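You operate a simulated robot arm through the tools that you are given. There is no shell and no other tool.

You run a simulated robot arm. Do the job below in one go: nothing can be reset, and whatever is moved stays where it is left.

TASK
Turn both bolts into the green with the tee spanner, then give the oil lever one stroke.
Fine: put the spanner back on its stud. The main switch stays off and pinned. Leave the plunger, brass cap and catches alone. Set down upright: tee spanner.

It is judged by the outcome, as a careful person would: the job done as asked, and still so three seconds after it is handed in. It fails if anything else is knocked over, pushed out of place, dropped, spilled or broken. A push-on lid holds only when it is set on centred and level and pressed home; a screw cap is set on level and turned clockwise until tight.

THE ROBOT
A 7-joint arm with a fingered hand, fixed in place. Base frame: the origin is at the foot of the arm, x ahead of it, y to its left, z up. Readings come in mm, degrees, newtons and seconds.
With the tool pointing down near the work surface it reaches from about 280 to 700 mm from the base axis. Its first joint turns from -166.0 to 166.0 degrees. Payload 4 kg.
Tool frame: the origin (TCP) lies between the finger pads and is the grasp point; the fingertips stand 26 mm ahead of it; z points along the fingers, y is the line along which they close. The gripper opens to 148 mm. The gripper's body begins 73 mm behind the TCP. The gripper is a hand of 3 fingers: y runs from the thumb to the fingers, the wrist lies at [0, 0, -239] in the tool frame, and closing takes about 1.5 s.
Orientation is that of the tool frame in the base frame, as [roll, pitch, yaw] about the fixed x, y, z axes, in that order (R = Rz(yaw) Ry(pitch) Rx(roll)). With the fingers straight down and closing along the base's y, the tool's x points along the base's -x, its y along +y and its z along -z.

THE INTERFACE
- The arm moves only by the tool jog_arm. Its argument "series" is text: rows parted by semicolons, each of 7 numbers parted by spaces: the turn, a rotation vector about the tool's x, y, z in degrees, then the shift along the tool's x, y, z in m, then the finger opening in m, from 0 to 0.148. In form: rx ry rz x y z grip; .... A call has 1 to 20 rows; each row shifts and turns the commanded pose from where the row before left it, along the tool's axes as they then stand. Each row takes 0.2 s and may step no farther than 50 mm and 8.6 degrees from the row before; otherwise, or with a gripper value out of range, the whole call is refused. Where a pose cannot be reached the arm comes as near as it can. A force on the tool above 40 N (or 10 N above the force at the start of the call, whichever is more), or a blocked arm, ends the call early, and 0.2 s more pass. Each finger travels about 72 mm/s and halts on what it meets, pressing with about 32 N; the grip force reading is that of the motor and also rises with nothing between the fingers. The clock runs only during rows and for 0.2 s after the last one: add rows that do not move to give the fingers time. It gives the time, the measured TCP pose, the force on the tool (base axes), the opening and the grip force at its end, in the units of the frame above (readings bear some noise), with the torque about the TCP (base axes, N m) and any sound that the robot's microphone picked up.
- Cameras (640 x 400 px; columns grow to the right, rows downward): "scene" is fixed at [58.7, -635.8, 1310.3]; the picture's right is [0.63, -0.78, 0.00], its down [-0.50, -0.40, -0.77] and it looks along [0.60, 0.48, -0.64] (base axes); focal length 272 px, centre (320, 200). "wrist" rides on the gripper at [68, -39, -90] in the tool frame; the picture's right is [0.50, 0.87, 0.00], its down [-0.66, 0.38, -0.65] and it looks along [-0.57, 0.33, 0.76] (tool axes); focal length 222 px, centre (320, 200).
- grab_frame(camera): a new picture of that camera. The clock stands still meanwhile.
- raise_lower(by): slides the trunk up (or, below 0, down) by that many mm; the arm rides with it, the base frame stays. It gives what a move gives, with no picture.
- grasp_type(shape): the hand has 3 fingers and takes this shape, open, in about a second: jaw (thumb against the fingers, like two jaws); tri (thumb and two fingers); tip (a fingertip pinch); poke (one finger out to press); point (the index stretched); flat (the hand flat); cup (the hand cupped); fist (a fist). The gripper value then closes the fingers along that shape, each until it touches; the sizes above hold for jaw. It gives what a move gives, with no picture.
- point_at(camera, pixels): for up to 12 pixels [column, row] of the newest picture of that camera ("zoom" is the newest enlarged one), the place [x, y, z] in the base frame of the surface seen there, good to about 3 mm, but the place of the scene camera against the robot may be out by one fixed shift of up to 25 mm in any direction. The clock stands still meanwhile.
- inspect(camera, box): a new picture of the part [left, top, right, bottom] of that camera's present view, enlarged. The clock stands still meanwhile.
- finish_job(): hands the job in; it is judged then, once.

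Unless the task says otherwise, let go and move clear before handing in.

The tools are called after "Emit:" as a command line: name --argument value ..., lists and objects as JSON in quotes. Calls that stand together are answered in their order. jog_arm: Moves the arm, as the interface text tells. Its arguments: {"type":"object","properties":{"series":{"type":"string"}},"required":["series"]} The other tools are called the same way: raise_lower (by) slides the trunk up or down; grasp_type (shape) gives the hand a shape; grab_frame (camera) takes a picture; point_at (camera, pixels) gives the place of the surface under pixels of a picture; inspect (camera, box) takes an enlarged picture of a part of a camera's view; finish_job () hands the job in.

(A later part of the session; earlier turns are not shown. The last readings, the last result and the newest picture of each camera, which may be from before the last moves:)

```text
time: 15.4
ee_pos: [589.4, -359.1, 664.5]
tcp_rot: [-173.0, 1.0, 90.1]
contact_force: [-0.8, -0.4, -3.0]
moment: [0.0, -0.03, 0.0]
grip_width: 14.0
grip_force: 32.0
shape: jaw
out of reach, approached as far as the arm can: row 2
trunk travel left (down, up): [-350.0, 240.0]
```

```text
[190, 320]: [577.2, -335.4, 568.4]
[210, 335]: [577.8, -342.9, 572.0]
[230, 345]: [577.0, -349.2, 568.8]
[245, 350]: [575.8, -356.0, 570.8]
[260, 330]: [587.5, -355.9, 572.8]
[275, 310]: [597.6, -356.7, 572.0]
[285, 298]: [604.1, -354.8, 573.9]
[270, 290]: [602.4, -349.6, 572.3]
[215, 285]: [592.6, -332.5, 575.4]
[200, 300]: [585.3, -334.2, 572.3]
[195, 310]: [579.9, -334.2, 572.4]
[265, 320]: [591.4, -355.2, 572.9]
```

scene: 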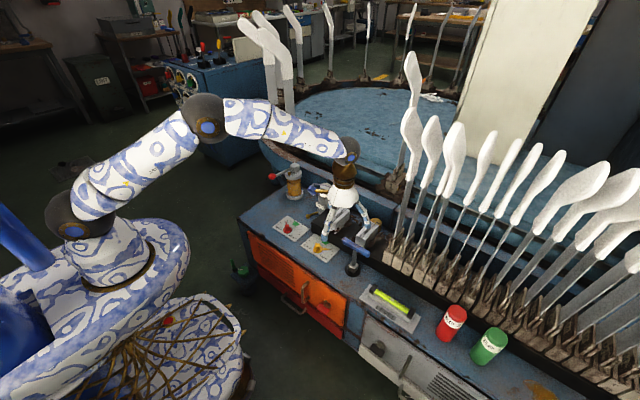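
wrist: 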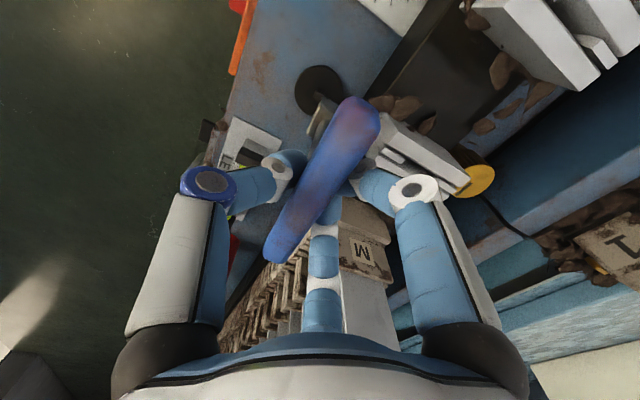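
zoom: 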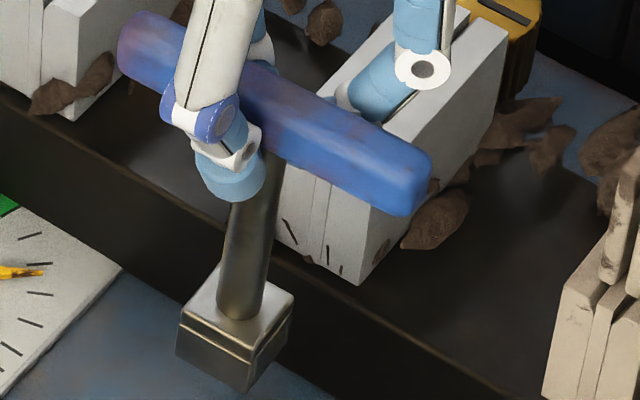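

The stem now measures vertical (x≈586.2 at every height), so the 7° hand tilt is right. Next I'll measure the bar direction and both bolt heads in the same scene frame.

Emit:
point_at --camera "zoom" --pixels '[[145, 40], [150, 43], [160, 48], [275, 110], [285, 115], [295, 120], [320, 133], [340, 143], [360, 153], [380, 163], [400, 173], [410, 178]]'

Emit:
inspect --camera "scene" --box '[272, 212, 304, 239]'

Emit:
inspect --camera "scene" --box '[304, 232, 336, 259]'

Emit:
inspect --camera "scene" --box '[337, 254, 369, 281]'

```text
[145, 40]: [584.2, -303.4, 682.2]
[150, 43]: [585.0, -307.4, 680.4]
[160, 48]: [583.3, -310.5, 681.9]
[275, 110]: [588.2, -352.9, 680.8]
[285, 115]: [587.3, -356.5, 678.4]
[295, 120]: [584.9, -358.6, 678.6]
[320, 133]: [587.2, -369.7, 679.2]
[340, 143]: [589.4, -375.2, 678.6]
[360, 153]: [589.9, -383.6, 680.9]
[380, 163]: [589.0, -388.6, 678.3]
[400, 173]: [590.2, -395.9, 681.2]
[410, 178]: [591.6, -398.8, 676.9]
```

```text
14.81 times, centred on (288, 226) of scene
```

zoom: 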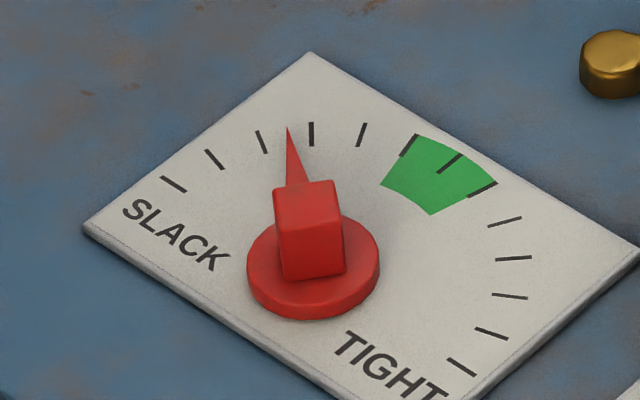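

```text
14.81 times, centred on (320, 246) of scene
```

zoom: 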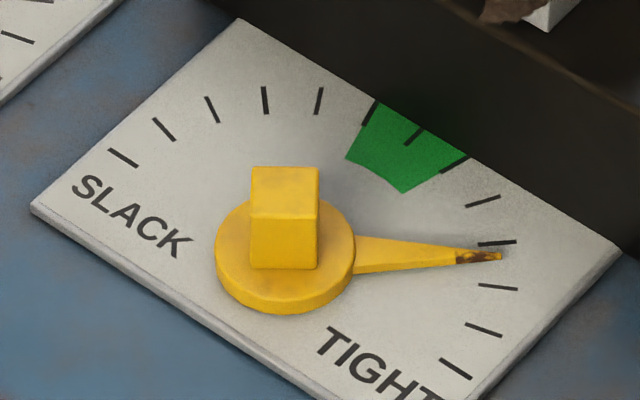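

```text
14.81 times, centred on (353, 268) of scene
```

zoom: 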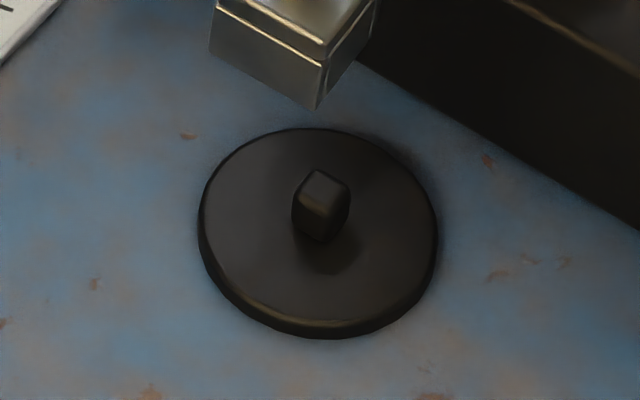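

The tick marks are about 15° apart with green spanning three of them, so the tolerance is comfortable. I'll average scene positions of each head's top, the peg top and the socket.

Emit:
inspect --camera "scene" --box '[272, 212, 304, 239]'

Emit:
point_at --camera "zoom" --pixels '[[308, 206], [308, 206], [308, 206], [308, 206], [285, 195], [328, 188], [336, 217], [288, 224], [285, 195], [328, 188], [336, 217], [288, 224]]'

Emit:
inspect --camera "scene" --box '[304, 232, 336, 259]'

Emit:
point_at --camera "zoom" --pixels '[[285, 192], [285, 192], [285, 192], [285, 192], [258, 175], [312, 175], [312, 208], [258, 210], [258, 175], [312, 175], [312, 208], [258, 210]]'

Emit:
inspect --camera "scene" --box '[337, 254, 369, 281]'

Emit:
point_at --camera "zoom" --pixels '[[323, 188], [323, 188], [323, 188], [323, 188], [323, 188], [323, 188], [318, 310], [318, 150], [215, 230], [425, 230], [320, 280], [250, 250]]'

```text
14.81 times, centred on (288, 226) of scene
```

zoom: 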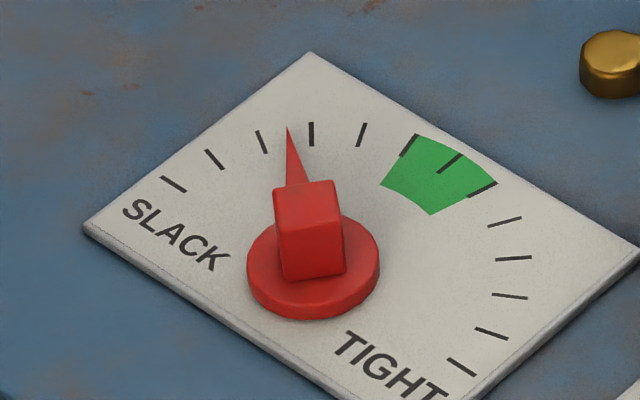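

```text
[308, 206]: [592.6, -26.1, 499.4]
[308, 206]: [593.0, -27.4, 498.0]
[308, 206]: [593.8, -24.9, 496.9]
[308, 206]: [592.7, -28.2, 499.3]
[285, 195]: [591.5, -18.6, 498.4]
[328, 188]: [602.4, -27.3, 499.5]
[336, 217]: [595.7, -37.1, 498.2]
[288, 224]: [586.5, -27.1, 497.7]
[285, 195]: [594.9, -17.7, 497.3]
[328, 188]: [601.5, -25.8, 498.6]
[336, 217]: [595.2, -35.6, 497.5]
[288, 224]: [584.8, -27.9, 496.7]
```

```text
14.81 times, centred on (320, 246) of scene
```

zoom: 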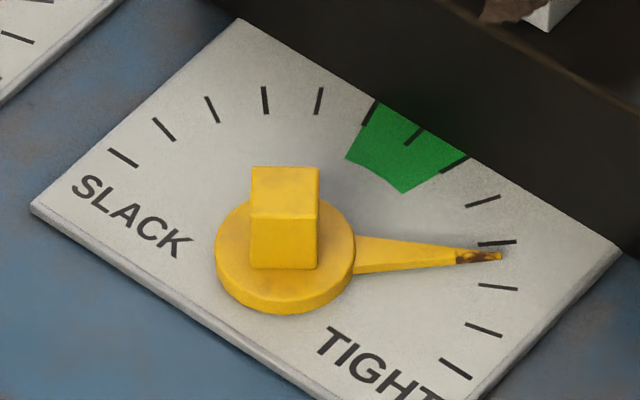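

```text
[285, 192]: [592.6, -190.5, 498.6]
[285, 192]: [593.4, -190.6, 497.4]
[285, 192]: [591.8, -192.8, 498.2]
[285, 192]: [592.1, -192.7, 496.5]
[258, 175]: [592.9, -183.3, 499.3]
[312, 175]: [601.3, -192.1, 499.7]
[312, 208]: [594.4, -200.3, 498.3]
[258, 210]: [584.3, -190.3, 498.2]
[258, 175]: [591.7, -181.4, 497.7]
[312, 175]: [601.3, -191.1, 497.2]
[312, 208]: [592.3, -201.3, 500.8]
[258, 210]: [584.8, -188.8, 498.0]
```

```text
14.81 times, centred on (353, 268) of scene
```

zoom: 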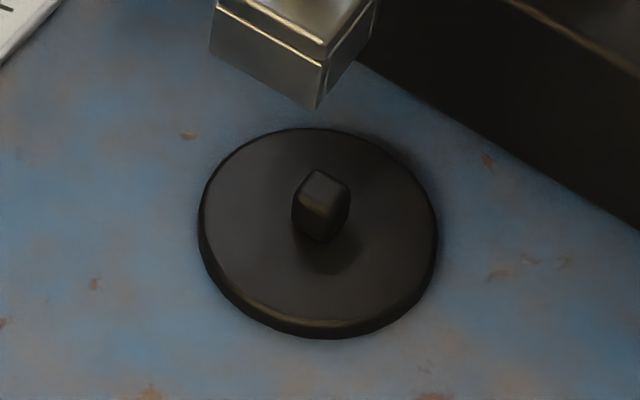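

```text
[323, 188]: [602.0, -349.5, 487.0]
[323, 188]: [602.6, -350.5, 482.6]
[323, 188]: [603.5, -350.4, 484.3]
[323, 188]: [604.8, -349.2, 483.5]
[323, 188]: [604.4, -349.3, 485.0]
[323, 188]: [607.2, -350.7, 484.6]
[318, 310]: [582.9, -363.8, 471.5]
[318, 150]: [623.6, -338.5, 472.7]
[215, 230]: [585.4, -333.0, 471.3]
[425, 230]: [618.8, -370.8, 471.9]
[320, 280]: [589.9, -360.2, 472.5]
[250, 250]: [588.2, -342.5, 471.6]
```

Scene-frame averages are: red head (593.5,-26.8), yellow head (592.8,-191.2), stud peg (604,-350), socket axis about (591.7,-344.4). I'll carry the spanner along y to above the red bolt and turn it +48° so its square matches.

Emit:
jog_arm --series "0 0 0 0.0375 -0.0001 -0.00065 0;0 0 0 0.0375 -0.0001 -0.00065 0;0 0 0 0.0375 -0.0001 -0.00065 0;0 0 0 0.0375 -0.0001 -0.00065 0;0 0 0 0.0375 -0.0001 -0.00065 0;0 0 0 0.0375 -0.0001 -0.00065 0;0 0 0 0.0375 -0.0001 -0.00065 0;0 0 0 0.0375 -0.0001 -0.00065 0;-0.14 -0.974 -7.939 0 0 0 0;-0.14 -0.974 -7.939 0 0 0 0;-0.14 -0.974 -7.939 0 0 0 0;-0.14 -0.974 -7.939 0 0 0 0;-0.14 -0.974 -7.939 0 0 0 0;-0.14 -0.974 -7.939 0 0 0 0;0 0 0 0 0 0 0"

Emit:
grab_frame --camera "scene"

Emit:
grab_frame --camera "wrist"

```text
time: 18.6
ee_pos: [590.2, -58.9, 664.8]
tcp_rot: [-173.0, 0.9, 138.1]
contact_force: [-0.1, -0.7, -2.5]
moment: [0.01, -0.05, -0.02]
grip_width: 14.3
grip_force: 31.6
shape: jaw
trunk travel left (down, up): [-350.0, 240.0]
```

```text
taken
```

scene: 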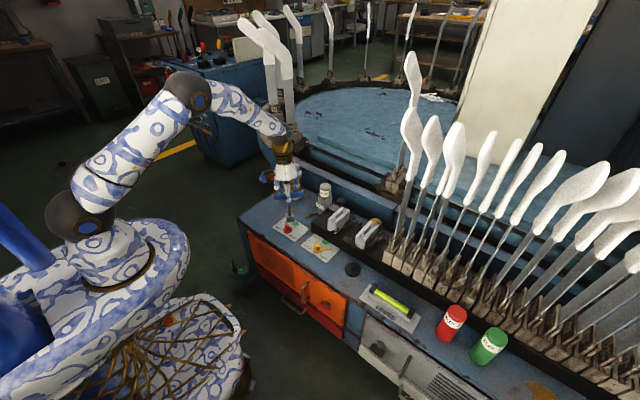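

```text
taken
```

wrist: 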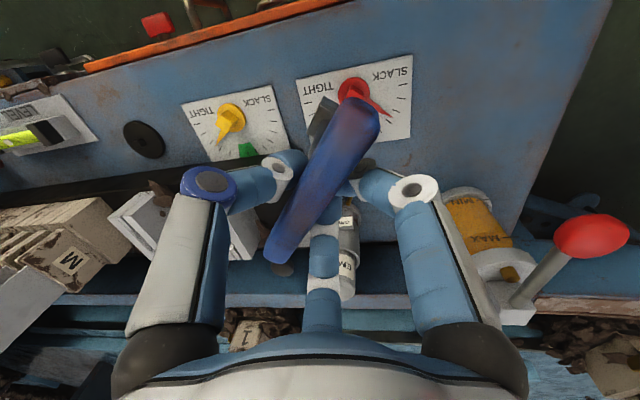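

The spanner is now beside the red bolt. I'll zoom in both cameras to measure the socket against the head.

Emit:
inspect --camera "scene" --box '[264, 190, 312, 230]'

Emit:
inspect --camera "wrist" --box '[288, 60, 400, 160]'

```text
10.00 times, centred on (288, 210) of scene
```

zoom: 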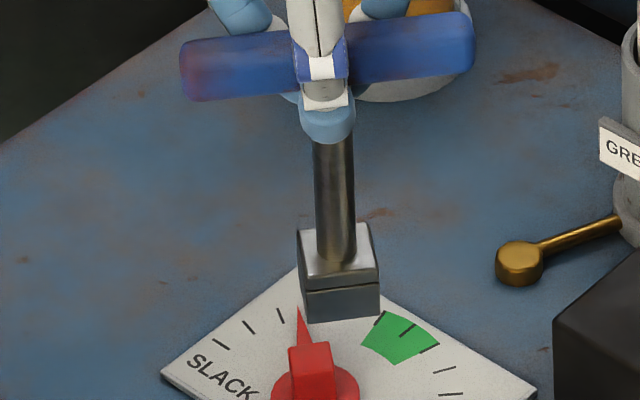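

```text
4.00 times, centred on (344, 110) of wrist
```

zoom: 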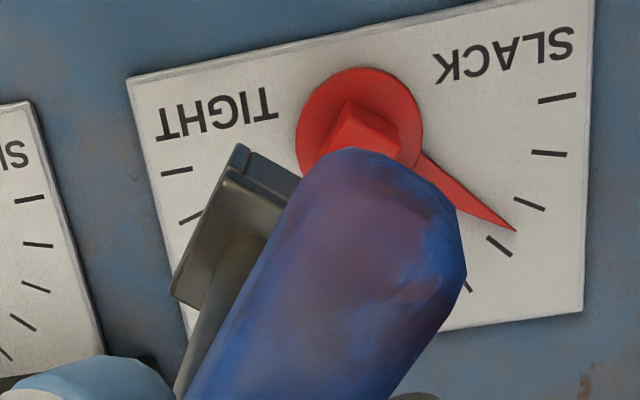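

The socket's face is parallel to the head's face within a degree or two (edge slopes -0.123 and -0.127). I'll sample the stem for residual tilt and the socket for position.

Emit:
inspect --camera "scene" --box '[264, 190, 312, 230]'

Emit:
point_at --camera "zoom" --pixels '[[334, 150], [334, 155], [335, 160], [335, 170], [336, 180], [336, 190], [336, 200], [337, 210], [337, 220], [337, 230], [338, 240], [338, 245]]'

Emit:
point_at --camera "zoom" --pixels '[[334, 150], [334, 155], [335, 160], [335, 170], [336, 180], [336, 190], [336, 200], [337, 210], [337, 220], [337, 230], [338, 240], [338, 245]]'

Emit:
point_at --camera "zoom" --pixels '[[310, 270], [310, 270], [370, 262], [370, 262], [308, 240], [308, 240], [363, 232], [363, 232], [345, 312], [345, 312], [340, 285], [340, 285]]'

Emit:
point_at --camera "zoom" --pixels '[[200, 75], [200, 75], [220, 72], [240, 70], [260, 68], [280, 66], [370, 52], [390, 50], [410, 47], [430, 44], [450, 42], [450, 42]]'

```text
10.00 times, centred on (288, 210) of scene
```

zoom: 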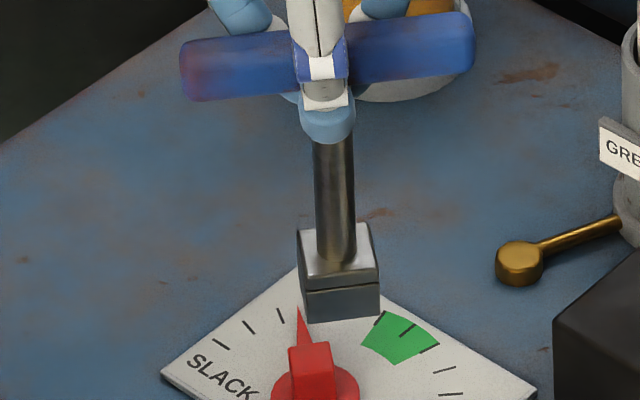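

```text
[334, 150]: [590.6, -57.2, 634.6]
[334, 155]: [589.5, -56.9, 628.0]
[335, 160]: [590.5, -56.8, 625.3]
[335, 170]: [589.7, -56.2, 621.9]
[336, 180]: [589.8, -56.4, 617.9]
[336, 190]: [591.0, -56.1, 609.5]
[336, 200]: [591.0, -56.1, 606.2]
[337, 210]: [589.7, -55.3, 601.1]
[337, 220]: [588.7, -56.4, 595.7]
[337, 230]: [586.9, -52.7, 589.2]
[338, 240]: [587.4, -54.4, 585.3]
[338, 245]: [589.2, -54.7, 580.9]
```

```text
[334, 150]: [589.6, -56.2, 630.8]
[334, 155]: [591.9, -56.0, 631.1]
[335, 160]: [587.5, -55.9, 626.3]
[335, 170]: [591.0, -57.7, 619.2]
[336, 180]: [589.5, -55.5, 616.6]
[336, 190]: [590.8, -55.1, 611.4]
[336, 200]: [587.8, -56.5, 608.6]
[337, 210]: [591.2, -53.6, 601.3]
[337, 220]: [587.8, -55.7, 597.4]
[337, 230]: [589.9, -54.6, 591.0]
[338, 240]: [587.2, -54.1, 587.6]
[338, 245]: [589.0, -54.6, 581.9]
```

```text
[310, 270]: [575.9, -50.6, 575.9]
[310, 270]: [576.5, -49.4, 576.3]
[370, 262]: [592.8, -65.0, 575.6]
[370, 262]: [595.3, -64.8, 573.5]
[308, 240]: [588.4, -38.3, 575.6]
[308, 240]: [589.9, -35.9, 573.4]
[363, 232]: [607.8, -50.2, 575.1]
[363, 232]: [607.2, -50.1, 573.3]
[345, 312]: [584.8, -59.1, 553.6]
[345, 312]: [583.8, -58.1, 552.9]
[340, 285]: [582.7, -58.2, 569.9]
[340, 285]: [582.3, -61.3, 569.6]
```

```text
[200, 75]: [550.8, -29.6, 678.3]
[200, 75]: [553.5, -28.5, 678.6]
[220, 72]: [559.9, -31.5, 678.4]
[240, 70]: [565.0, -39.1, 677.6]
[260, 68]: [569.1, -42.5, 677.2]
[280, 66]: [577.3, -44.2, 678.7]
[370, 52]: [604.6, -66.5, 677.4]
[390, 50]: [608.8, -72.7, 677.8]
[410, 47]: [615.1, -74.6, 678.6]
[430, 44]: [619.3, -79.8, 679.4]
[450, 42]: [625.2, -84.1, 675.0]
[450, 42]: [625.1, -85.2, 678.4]
```

The socket yaw averages 49–51°, matching the head. The stem seems to lean about 3° along the bar, so I'll zoom in closer on it to check.

Emit:
inspect --camera "scene" --box '[278, 200, 302, 224]'

Emit:
inspect --camera "scene" --box '[264, 206, 312, 240]'

```text
16.00 times, centred on (290, 212) of scene
```

zoom: 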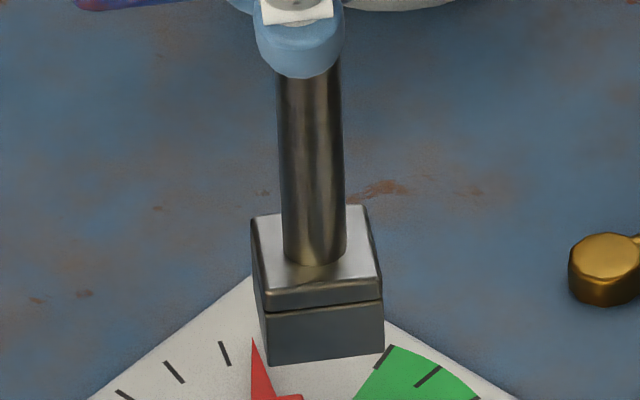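

```text
11.76 times, centred on (288, 223) of scene
```

zoom: 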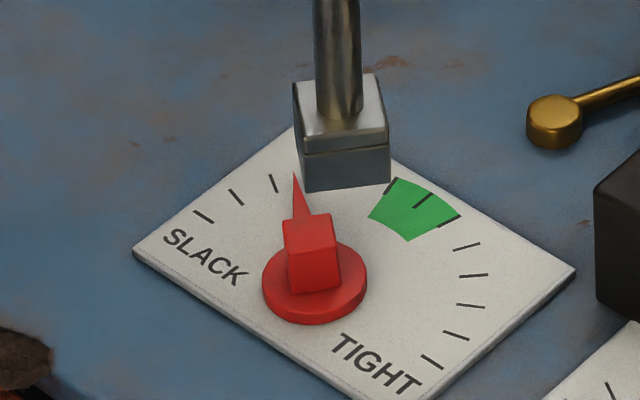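

The stem's image slope is 0.036 against 0.095 for true vertical, about a 2–2.5° lean along the bar. I'll correct 2° and shift the socket over the red head.

Emit:
jog_arm --series "0 0 0 0.00942 0.00905 -0.00128 0;0 0 0 0.00942 0.00905 -0.00128 0;0.29 -1.95 0.23 0 0 0 0;0 0 0 0 0 0 0"

Emit:
inspect --camera "scene" --box '[266, 195, 306, 235]'

Emit:
inspect --camera "wrist" --box '[250, 40, 400, 160]'

```text
time: 19.6
ee_pos: [588.9, -33.1, 665.1]
tcp_rot: [-172.8, 2.8, 138.1]
contact_force: [-0.2, -0.6, -3.0]
moment: [0.01, 0.02, 0.04]
grip_width: 13.9
grip_force: 32.2
shape: jaw
trunk travel left (down, up): [-350.0, 240.0]
```

```text
10.00 times, centred on (286, 215) of scene
```

zoom: 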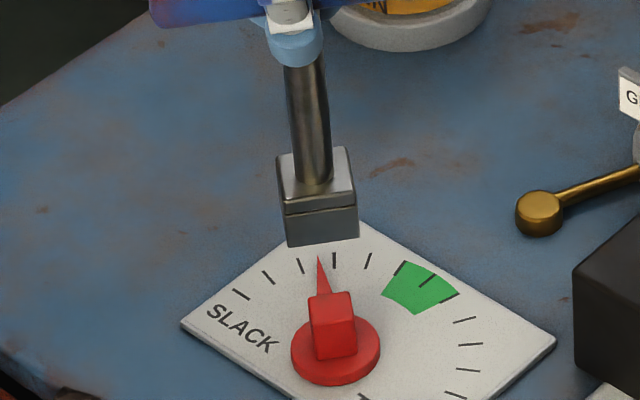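

```text
3.33 times, centred on (325, 100) of wrist
```

zoom: 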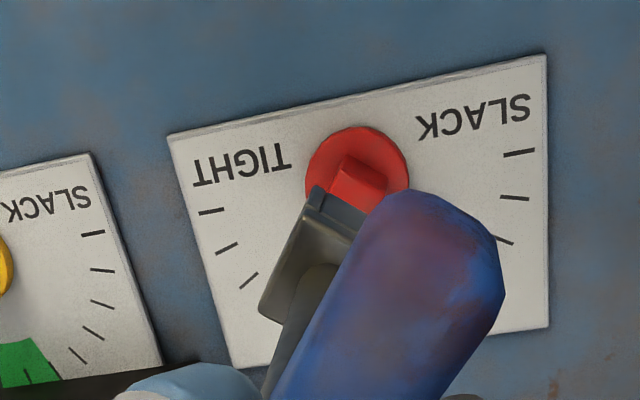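

The stem is vertical now and laterally in line with the head within about a millimetre. I'll average depth samples of flange, stem and head.

Emit:
point_at --camera "wrist" --pixels '[[320, 100]]'

Emit:
inspect --camera "scene" --box '[274, 205, 298, 235]'

```text
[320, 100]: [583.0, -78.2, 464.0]
```

```text
13.33 times, centred on (286, 220) of scene
```

zoom: 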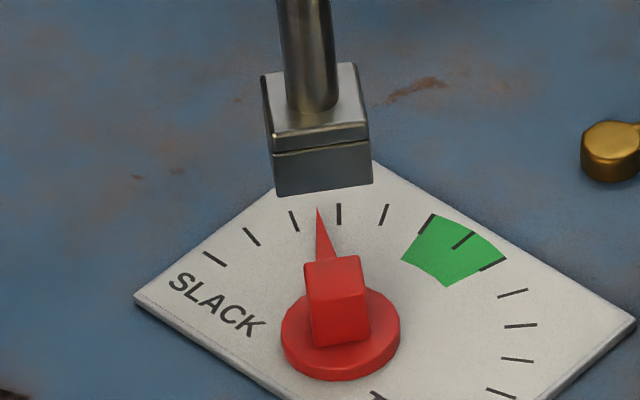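

Emit:
point_at --camera "zoom" --pixels '[[270, 90], [358, 112], [276, 128], [352, 74], [270, 90], [358, 112], [276, 128], [352, 74], [270, 90], [358, 112], [276, 128], [352, 74]]'

Emit:
point_at --camera "zoom" --pixels '[[312, 271], [359, 287], [316, 293], [354, 263], [312, 271], [359, 287], [316, 293], [354, 263], [335, 278], [335, 278], [335, 278], [335, 278]]'

Emit:
point_at --camera "zoom" --pixels '[[307, 20], [308, 30], [309, 40], [310, 50], [311, 60], [312, 70], [313, 80], [313, 90], [314, 95], [308, 30], [310, 50], [312, 70]]'

```text
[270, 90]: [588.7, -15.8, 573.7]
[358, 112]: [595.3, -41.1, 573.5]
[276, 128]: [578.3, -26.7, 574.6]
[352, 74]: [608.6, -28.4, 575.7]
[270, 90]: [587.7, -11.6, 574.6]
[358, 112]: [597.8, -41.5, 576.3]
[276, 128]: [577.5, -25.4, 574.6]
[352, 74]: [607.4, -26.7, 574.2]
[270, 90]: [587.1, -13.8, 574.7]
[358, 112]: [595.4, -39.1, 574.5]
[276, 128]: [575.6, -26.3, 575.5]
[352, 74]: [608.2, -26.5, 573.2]
```

```text
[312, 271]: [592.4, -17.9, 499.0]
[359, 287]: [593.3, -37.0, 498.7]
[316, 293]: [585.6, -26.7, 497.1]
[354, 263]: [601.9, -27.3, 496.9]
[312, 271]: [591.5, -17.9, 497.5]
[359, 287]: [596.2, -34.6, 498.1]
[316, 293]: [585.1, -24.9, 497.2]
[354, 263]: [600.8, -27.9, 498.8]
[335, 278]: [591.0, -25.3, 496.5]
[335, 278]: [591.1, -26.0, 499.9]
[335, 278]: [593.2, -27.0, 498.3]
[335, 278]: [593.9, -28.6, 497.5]
```

```text
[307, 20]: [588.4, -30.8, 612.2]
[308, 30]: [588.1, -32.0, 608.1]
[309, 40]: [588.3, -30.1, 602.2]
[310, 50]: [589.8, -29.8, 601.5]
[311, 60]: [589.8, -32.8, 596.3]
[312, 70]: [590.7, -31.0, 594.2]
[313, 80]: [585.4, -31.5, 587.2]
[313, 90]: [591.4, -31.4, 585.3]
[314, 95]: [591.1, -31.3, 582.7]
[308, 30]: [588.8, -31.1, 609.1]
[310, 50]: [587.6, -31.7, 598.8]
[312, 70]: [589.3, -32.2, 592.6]
```

The socket centre matches the head within 1 mm and the flange is level. I'll lower 45 mm to just above the head and check again.

Emit:
jog_arm --series "0 0 0 0.00073 0.00188 0.01487 0;0 0 0 0.00073 0.00188 0.01487 0;0 0 0 0.00073 0.00188 0.01487 0;0 0 0 0 0 0 0"

Emit:
inspect --camera "scene" --box '[274, 205, 298, 235]'

Emit:
inspect --camera "wrist" --box '[250, 40, 400, 160]'

```text
time: 20.6
ee_pos: [588.1, -32.8, 620.1]
tcp_rot: [-172.6, 2.9, 138.1]
contact_force: [0.1, 0.5, -2.3]
moment: [0.04, -0.02, 0.04]
grip_width: 13.9
grip_force: 32.0
shape: jaw
trunk travel left (down, up): [-350.0, 240.0]
```

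```text
13.33 times, centred on (286, 220) of scene
```

zoom: 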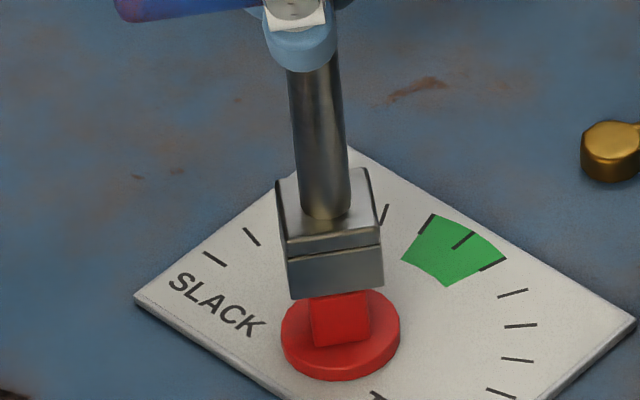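

```text
3.33 times, centred on (325, 100) of wrist
```

zoom: 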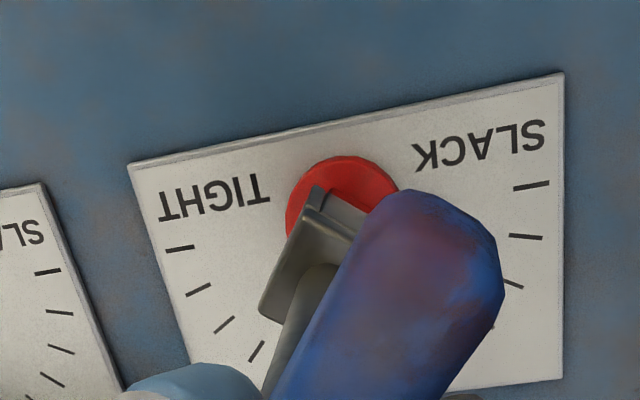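

The socket hovers just over the red head and looks concentric. I'll lower in small steps and watch the force.

Emit:
jog_arm --series "0 0 0 0.00012 0.00031 0.00248 0;0 0 0 0.00012 0.00031 0.00248 0;0 0 0 0.00012 0.00031 0.00248 0;0 0 0 0.00012 0.00031 0.00248 0;0 0 0 0 0 0 0"

Emit:
inspect --camera "scene" --box '[274, 205, 298, 235]'

```text
time: 21.8
ee_pos: [588.1, -32.7, 610.3]
tcp_rot: [-172.6, 2.8, 138.1]
contact_force: [0.1, 1.1, -2.7]
moment: [0.03, -0.01, -0.04]
grip_width: 14.2
grip_force: 32.2
shape: jaw
trunk travel left (down, up): [-350.0, 240.0]
```

```text
13.33 times, centred on (286, 220) of scene
```

zoom: 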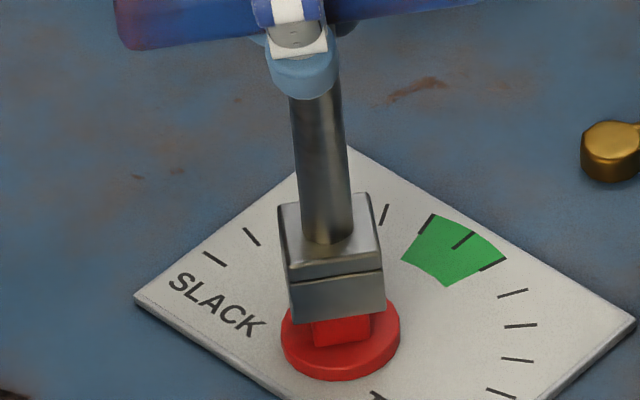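

No contact force yet at z 610, so I'll continue down.

Emit:
jog_arm --series "0 0 0 0.00012 0.00031 0.00248 0;0 0 0 0.00012 0.00031 0.00248 0;0 0 0 0 0 0 0"

Emit:
inspect --camera "scene" --box '[274, 205, 298, 235]'

```text
time: 22.6
ee_pos: [587.8, -32.6, 605.4]
tcp_rot: [-172.7, 2.9, 138.1]
contact_force: [0.4, 0.4, -2.3]
moment: [0.02, -0.01, 0.0]
grip_width: 14.2
grip_force: 32.1
shape: jaw
trunk travel left (down, up): [-350.0, 240.0]
```

```text
13.33 times, centred on (286, 220) of scene
```

zoom: 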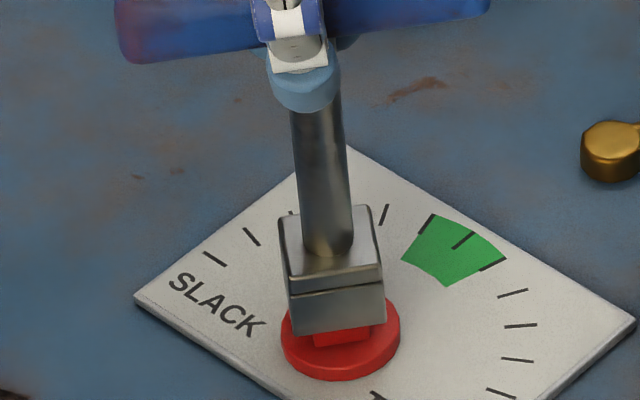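

The socket has slipped over the head by about 6 mm with no force. I'll keep lowering until it seats.

Emit:
jog_arm --series "0 0 0 0.00012 0.00031 0.00248 0;0 0 0 0.00012 0.00031 0.00248 0;0 0 0 0.00012 0.00031 0.00248 0;0 0 0 0 0 0 0"

Emit:
inspect --camera "scene" --box '[274, 205, 298, 235]'

```text
time: 23.6
ee_pos: [587.0, -31.7, 596.7]
tcp_rot: [-172.8, 2.9, 138.2]
contact_force: [0.2, -0.6, -3.4]
moment: [0.03, -0.03, 0.0]
grip_width: 14.2
grip_force: 31.4
shape: jaw
trunk travel left (down, up): [-350.0, 240.0]
```

```text
13.33 times, centred on (286, 220) of scene
```

zoom: 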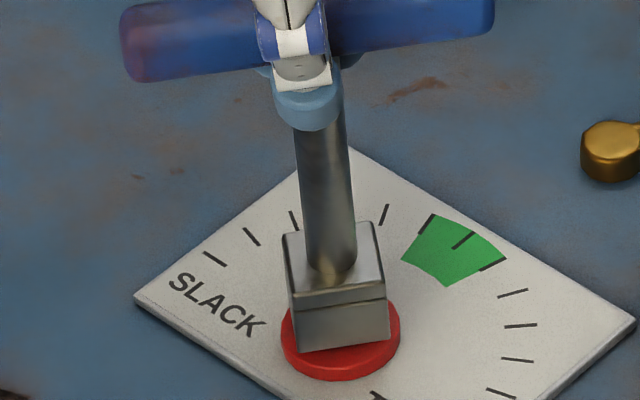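

The socket is fully over the red head. I'll now turn clockwise in 8.5° steps about the bolt axis, three rows first, and check force and pointer.

Emit:
jog_arm --series "0.416 1.064 8.42 -0.00137 0 0.00007 0;0.416 1.064 8.42 -0.00137 0 0.00007 0;0.416 1.064 8.42 -0.00137 0 0.00007 0;0 0 0 0 0 0 0"

Emit:
inspect --camera "scene" --box '[269, 200, 305, 240]'

Emit:
grab_frame --camera "wrist"

```text
time: 24.6
ee_pos: [590.4, -36.9, 597.2]
tcp_rot: [-172.9, 3.1, 112.6]
contact_force: [-0.8, 1.5, -5.8]
moment: [0.12, 0.01, 0.06]
grip_width: 13.9
grip_force: 32.3
shape: jaw
trunk travel left (down, up): [-350.0, 240.0]
```

```text
10.00 times, centred on (287, 220) of scene
```

zoom: 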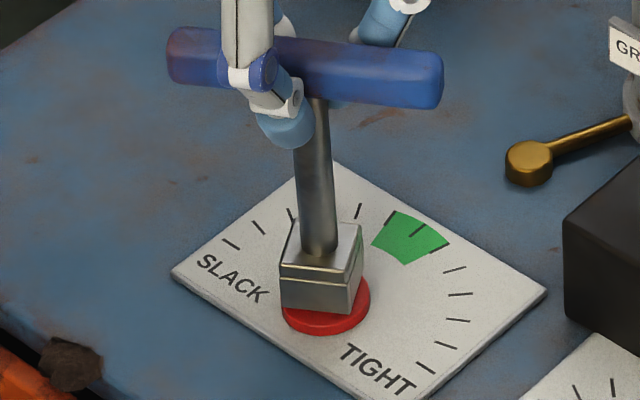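

```text
taken
```

wrist: 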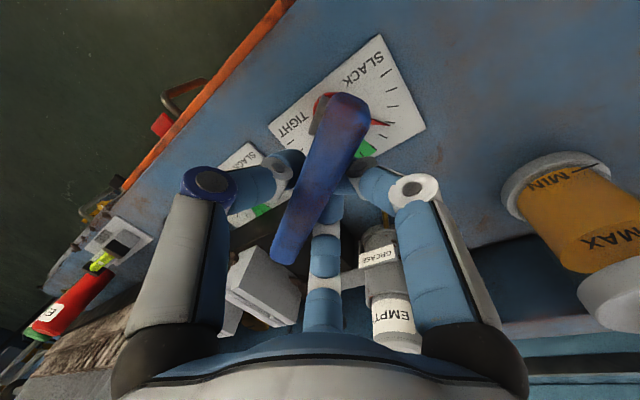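

The forces stay low and the spanner turns with the bolt. I'll turn three more rows.

Emit:
jog_arm --series "0.416 1.064 8.42 -0.00137 0 0.00007 0;0.416 1.064 8.42 -0.00137 0 0.00007 0;0.416 1.064 8.42 -0.00137 0 0.00007 0;0 0 0 0 0 0 0"

Emit:
inspect --camera "scene" --box '[269, 200, 305, 240]'

Emit:
inspect --camera "wrist" --box '[250, 40, 450, 190]'

```text
time: 25.6
ee_pos: [592.3, -40.1, 596.7]
tcp_rot: [-172.8, 3.0, 87.1]
contact_force: [0.3, 2.4, -3.5]
moment: [0.15, -0.07, 0.05]
grip_width: 14.1
grip_force: 32.2
shape: jaw
trunk travel left (down, up): [-350.0, 240.0]
```

```text
10.00 times, centred on (287, 220) of scene
```

zoom: 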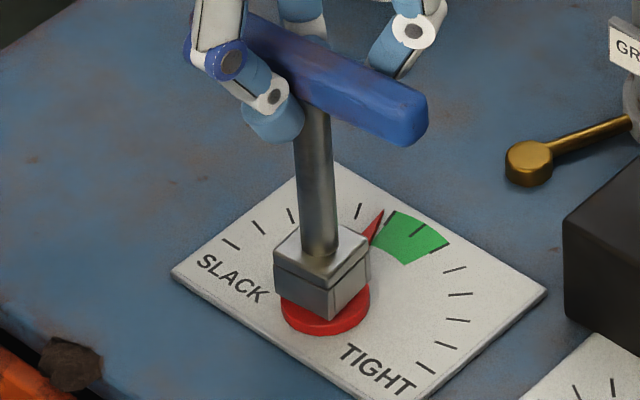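

```text
2.67 times, centred on (350, 115) of wrist
```

zoom: 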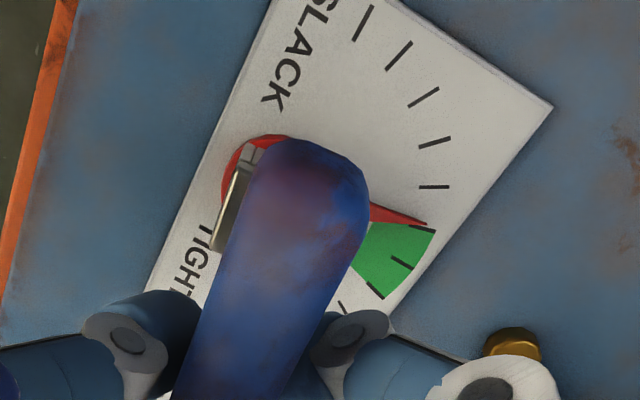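

The pointer is just at the leading edge of green (tip at (383,210)). I'll turn another 17°.

Emit:
jog_arm --series "0.416 1.064 8.42 -0.00137 0 0.00007 0;0.416 1.064 8.42 -0.00137 0 0.00007 0;0 0 0 0 0 0 0"

Emit:
inspect --camera "scene" --box '[269, 200, 305, 240]'

Emit:
inspect --camera "wrist" --box '[250, 40, 450, 190]'

```text
time: 26.4
ee_pos: [591.8, -42.9, 597.2]
tcp_rot: [-173.0, 3.0, 70.0]
contact_force: [-0.1, 2.3, -5.1]
moment: [0.11, -0.07, 0.01]
grip_width: 13.9
grip_force: 31.8
shape: jaw
trunk travel left (down, up): [-350.0, 240.0]
```

```text
10.00 times, centred on (287, 220) of scene
```

zoom: 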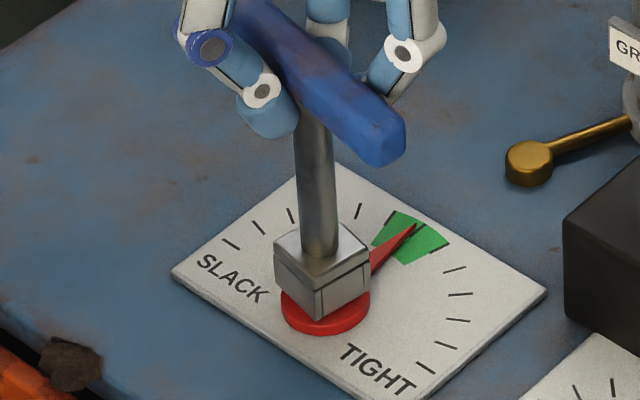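

```text
2.67 times, centred on (350, 115) of wrist
```

zoom: 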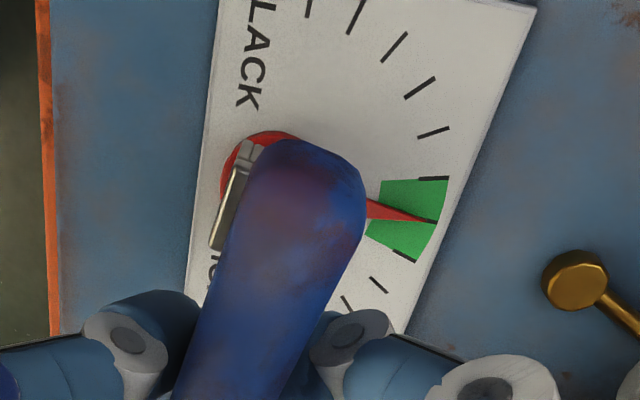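

The red pointer now sits on the centre tick of the green. I'll back off a few degrees within the socket's play, then lift straight up.

Emit:
jog_arm --series "-0.245 -0.626 -4.955 0.0008 0 0 0;0 0 0 -0.00024 -0.00063 -0.00496 0;0 0 0 -0.00049 -0.00125 -0.00991 0;0 0 0 -0.00068 -0.00175 -0.01387 0;0 0 0 -0.00068 -0.00175 -0.01387 0;0 0 0 -0.00068 -0.00175 -0.01387 0;0 0 0 -0.00068 -0.00175 -0.01387 0;0 0 0 0 0 0 0"

Emit:
inspect --camera "scene" --box '[264, 190, 312, 240]'

Emit:
inspect --camera "scene" --box '[304, 200, 384, 260]'

Emit:
point_at --camera "zoom" --pixels '[[195, 115], [215, 135], [250, 150], [200, 200], [235, 215], [250, 232], [70, 210], [200, 280], [290, 60], [440, 220], [430, 270], [470, 320]]'

```text
time: 28.2
ee_pos: [591.0, -42.3, 669.3]
tcp_rot: [-172.8, 3.0, 75.1]
contact_force: [-0.9, -0.5, -2.0]
moment: [-0.03, -0.06, 0.03]
grip_width: 13.8
grip_force: 32.1
shape: jaw
trunk travel left (down, up): [-350.0, 240.0]
```

```text
8.00 times, centred on (288, 215) of scene
```

zoom: 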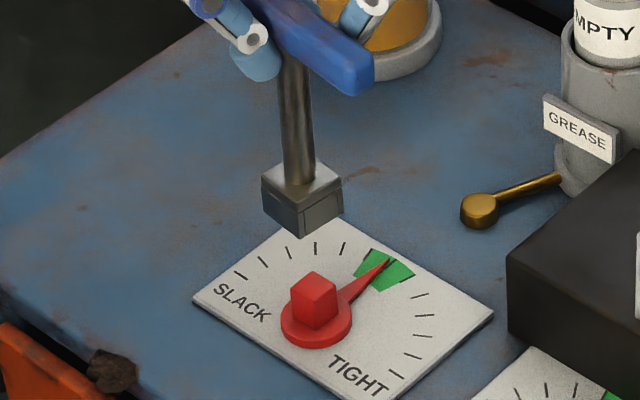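

```text
6.67 times, centred on (344, 230) of scene
```

zoom: 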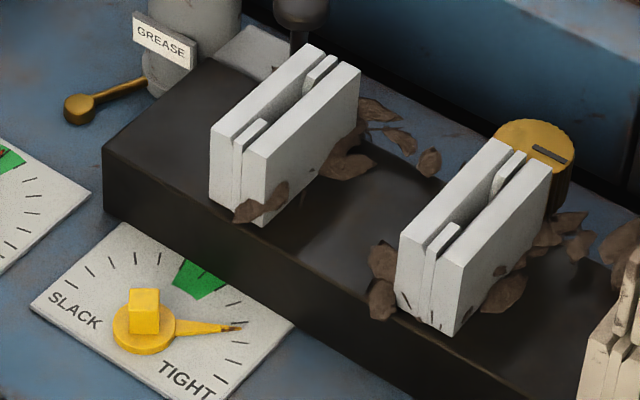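

```text
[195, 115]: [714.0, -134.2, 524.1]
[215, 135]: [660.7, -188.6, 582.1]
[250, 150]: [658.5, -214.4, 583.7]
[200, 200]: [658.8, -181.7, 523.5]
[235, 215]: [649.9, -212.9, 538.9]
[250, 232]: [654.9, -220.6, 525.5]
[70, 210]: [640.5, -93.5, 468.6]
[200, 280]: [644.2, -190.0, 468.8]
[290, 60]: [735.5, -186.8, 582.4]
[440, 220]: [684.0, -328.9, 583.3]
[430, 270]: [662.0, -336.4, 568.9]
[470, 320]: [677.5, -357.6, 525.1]
```

Red is done: its pointer stays centred in green. I'll now turn the spanner to about 45° and carry it 164 mm along -y to above the yellow bolt.

Emit:
jog_arm --series "0.416 1.064 8.42 -0.00137 0 0.00007 0;0.416 1.064 8.42 -0.00137 0 0.00007 0;0.416 1.064 8.42 -0.00137 0 0.00007 0;0.416 1.064 8.42 -0.00137 0 0.00007 0;0 0 0 -0.02695 0.03092 -0.00257 0;0 0 0 -0.02695 0.03092 -0.00257 0;0 0 0 -0.02695 0.03092 -0.00257 0;0 0 0 -0.02695 0.03092 -0.00257 0;0 0 0 0 0 0 0"

Emit:
inspect --camera "scene" --box '[298, 210, 338, 260]'

Emit:
grab_frame --camera "wrist"

Emit:
grab_frame --camera "scene"

```text
time: 30.2
ee_pos: [589.0, -212.6, 669.4]
tcp_rot: [-173.0, 3.0, 41.1]
contact_force: [0.0, -0.5, -2.3]
moment: [0.02, -0.01, 0.01]
grip_width: 13.7
grip_force: 31.9
shape: jaw
trunk travel left (down, up): [-350.0, 240.0]
```

```text
8.00 times, centred on (318, 235) of scene
```

zoom: 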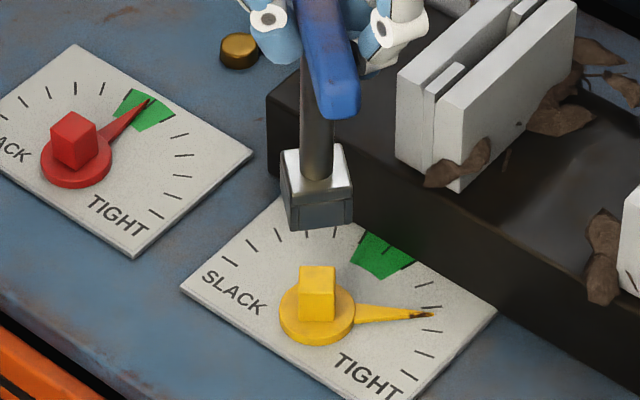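

```text
taken
```

wrist: 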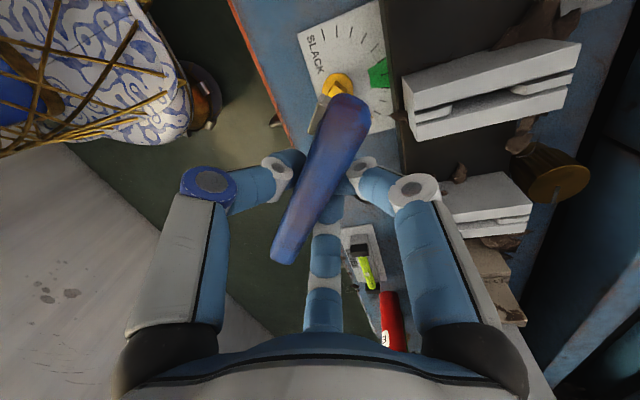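

```text
taken
```

scene: 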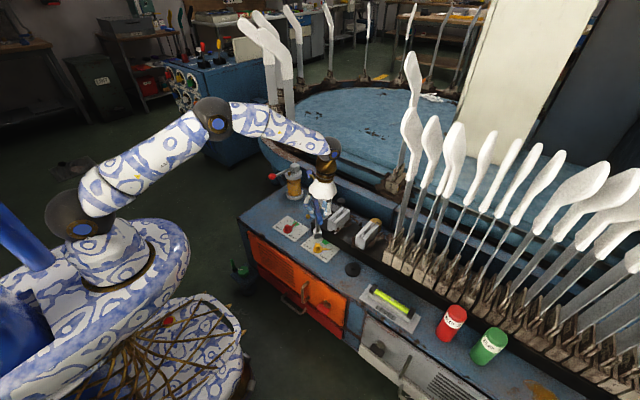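

The socket hovers over the yellow head with its stem vertical in the view. I'll average samples of flange and head again before lowering.

Emit:
inspect --camera "scene" --box '[306, 222, 330, 254]'

```text
12.50 times, centred on (318, 238) of scene
```

zoom: 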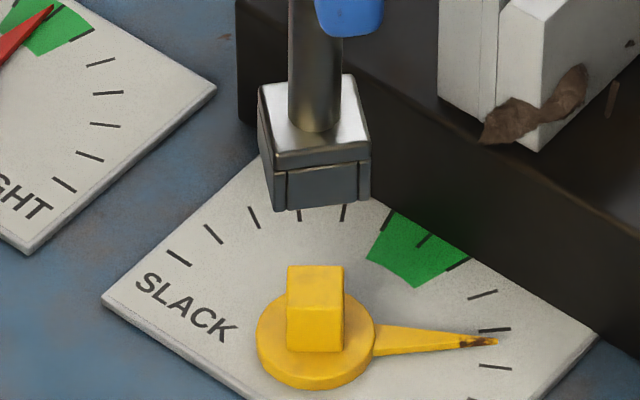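

Emit:
point_at --camera "zoom" --pixels '[[268, 105], [360, 127], [277, 145], [351, 87], [268, 105], [360, 127], [277, 145], [351, 87], [268, 105], [360, 127], [277, 145], [351, 87]]'

Emit:
point_at --camera "zoom" --pixels '[[295, 273], [337, 273], [337, 297], [295, 297], [316, 285], [316, 285], [295, 273], [337, 273], [337, 297], [295, 297], [316, 285], [316, 285]]'

Emit:
point_at --camera "zoom" --pixels '[[314, 45], [314, 50], [314, 55], [314, 60], [314, 65], [314, 70], [314, 75], [314, 80], [314, 90], [314, 100], [314, 110], [314, 120]]'

```text
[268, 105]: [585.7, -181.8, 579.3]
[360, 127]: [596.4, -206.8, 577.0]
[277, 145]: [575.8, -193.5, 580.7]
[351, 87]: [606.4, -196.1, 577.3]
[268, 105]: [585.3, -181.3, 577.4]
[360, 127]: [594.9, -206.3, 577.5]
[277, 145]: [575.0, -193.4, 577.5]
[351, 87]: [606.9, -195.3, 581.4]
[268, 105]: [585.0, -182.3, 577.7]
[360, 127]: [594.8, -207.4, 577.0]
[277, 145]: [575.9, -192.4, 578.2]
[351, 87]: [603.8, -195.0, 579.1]
```

```text
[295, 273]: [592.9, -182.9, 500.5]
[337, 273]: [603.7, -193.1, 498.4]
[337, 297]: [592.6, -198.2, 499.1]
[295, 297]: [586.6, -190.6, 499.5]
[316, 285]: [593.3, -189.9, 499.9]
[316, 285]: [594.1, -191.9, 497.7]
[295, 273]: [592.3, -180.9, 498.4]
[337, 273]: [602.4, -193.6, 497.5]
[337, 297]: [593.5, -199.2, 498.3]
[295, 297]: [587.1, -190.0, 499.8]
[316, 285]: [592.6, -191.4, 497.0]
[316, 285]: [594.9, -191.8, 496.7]
```

```text
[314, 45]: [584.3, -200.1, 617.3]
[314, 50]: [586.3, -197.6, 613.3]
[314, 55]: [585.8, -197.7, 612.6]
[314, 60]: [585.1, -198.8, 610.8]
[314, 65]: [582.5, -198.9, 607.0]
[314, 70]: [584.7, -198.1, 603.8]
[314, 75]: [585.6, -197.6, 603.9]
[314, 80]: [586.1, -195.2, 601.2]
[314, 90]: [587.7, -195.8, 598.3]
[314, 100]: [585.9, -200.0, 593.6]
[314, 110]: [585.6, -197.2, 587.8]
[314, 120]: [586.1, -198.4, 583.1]
```

The socket needs about (+2,+3) mm to be concentric, and it leads the head by about 6° counter-clockwise, as wanted. I'll shift and lower 50 mm.

Emit:
jog_arm --series "0 0 0 0.00336 -0.00067 -0.00008 0;0 0 0 0.00061 0.00157 0.01239 0;0 0 0 0.00061 0.00157 0.01239 0;0 0 0 0.00061 0.00157 0.01239 0;0 0 0 0.00061 0.00157 0.01239 0;0 0 0 0 0 0 0"

Emit:
inspect --camera "scene" --box '[306, 222, 330, 254]'

```text
time: 31.6
ee_pos: [591.0, -208.5, 621.0]
tcp_rot: [-173.0, 2.9, 41.1]
contact_force: [0.0, 1.0, -2.2]
moment: [0.0, -0.05, 0.0]
grip_width: 13.6
grip_force: 31.7
shape: jaw
trunk travel left (down, up): [-350.0, 240.0]
```

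```text
12.50 times, centred on (318, 238) of scene
```

zoom: 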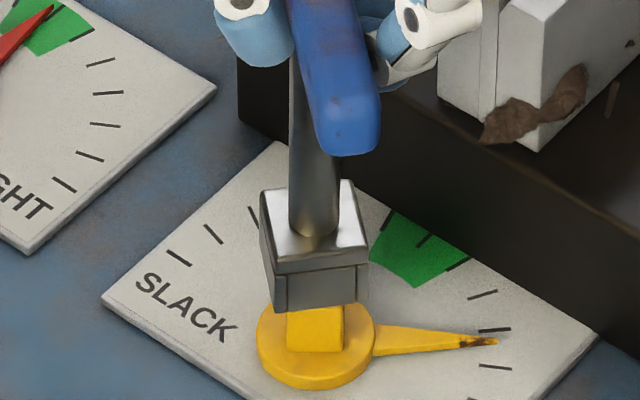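

The socket is just above the yellow head and centred on it. I'll lower slowly to seat it.

Emit:
jog_arm --series "0 0 0 0.00012 0.00031 0.00248 0;0 0 0 0.00012 0.00031 0.00248 0;0 0 0 0.00012 0.00031 0.00248 0;0 0 0 0.00012 0.00031 0.00248 0;0 0 0 0.00012 0.00031 0.00248 0;0 0 0 0 0 0 0"

Emit:
inspect --camera "scene" --box '[306, 222, 330, 254]'

```text
time: 32.8
ee_pos: [592.0, -207.9, 612.9]
tcp_rot: [-173.4, 2.7, 41.2]
contact_force: [-0.4, 3.2, 24.8]
moment: [0.15, 0.21, -0.01]
grip_width: 15.1
grip_force: 32.4
shape: jaw
trunk travel left (down, up): [-350.0, 240.0]
stopped in row 5: the force on the tool passed its limit at 43 N (the readings are from after the stop); the commanded pose is now the measured one
```

```text
12.50 times, centred on (318, 238) of scene
```

zoom: 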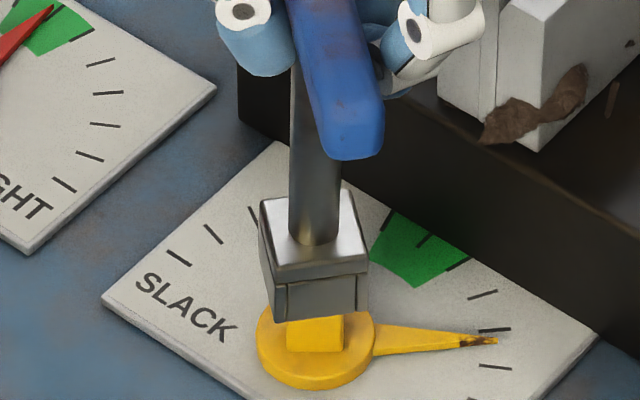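

Contact came at z 613 (25 N), so the socket is resting on the head rather than over it. I'll lift 5 mm and re-measure the offset and yaw.

Emit:
jog_arm --series "0 0 0 -0.00024 -0.00063 -0.00496 0;0 0 0 0 0 0 0"

Emit:
inspect --camera "scene" --box '[308, 232, 328, 256]'

Emit:
inspect --camera "wrist" --box '[250, 50, 400, 160]'

```text
time: 33.4
ee_pos: [591.7, -208.5, 614.4]
tcp_rot: [-173.1, 2.8, 41.1]
contact_force: [-0.5, 1.3, 1.3]
moment: [0.06, 0.06, 0.01]
grip_width: 14.8
grip_force: 32.7
shape: jaw
trunk travel left (down, up): [-350.0, 240.0]
```

```text
16.00 times, centred on (318, 244) of scene
```

zoom: 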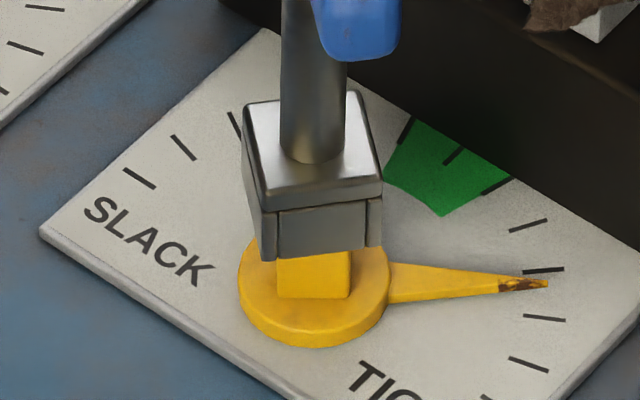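

```text
3.64 times, centred on (325, 105) of wrist
```

zoom: 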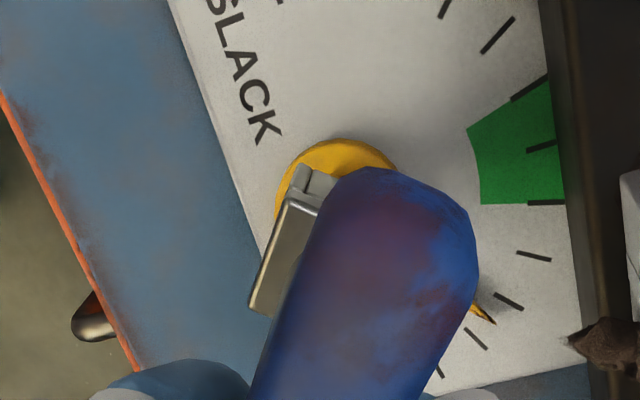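

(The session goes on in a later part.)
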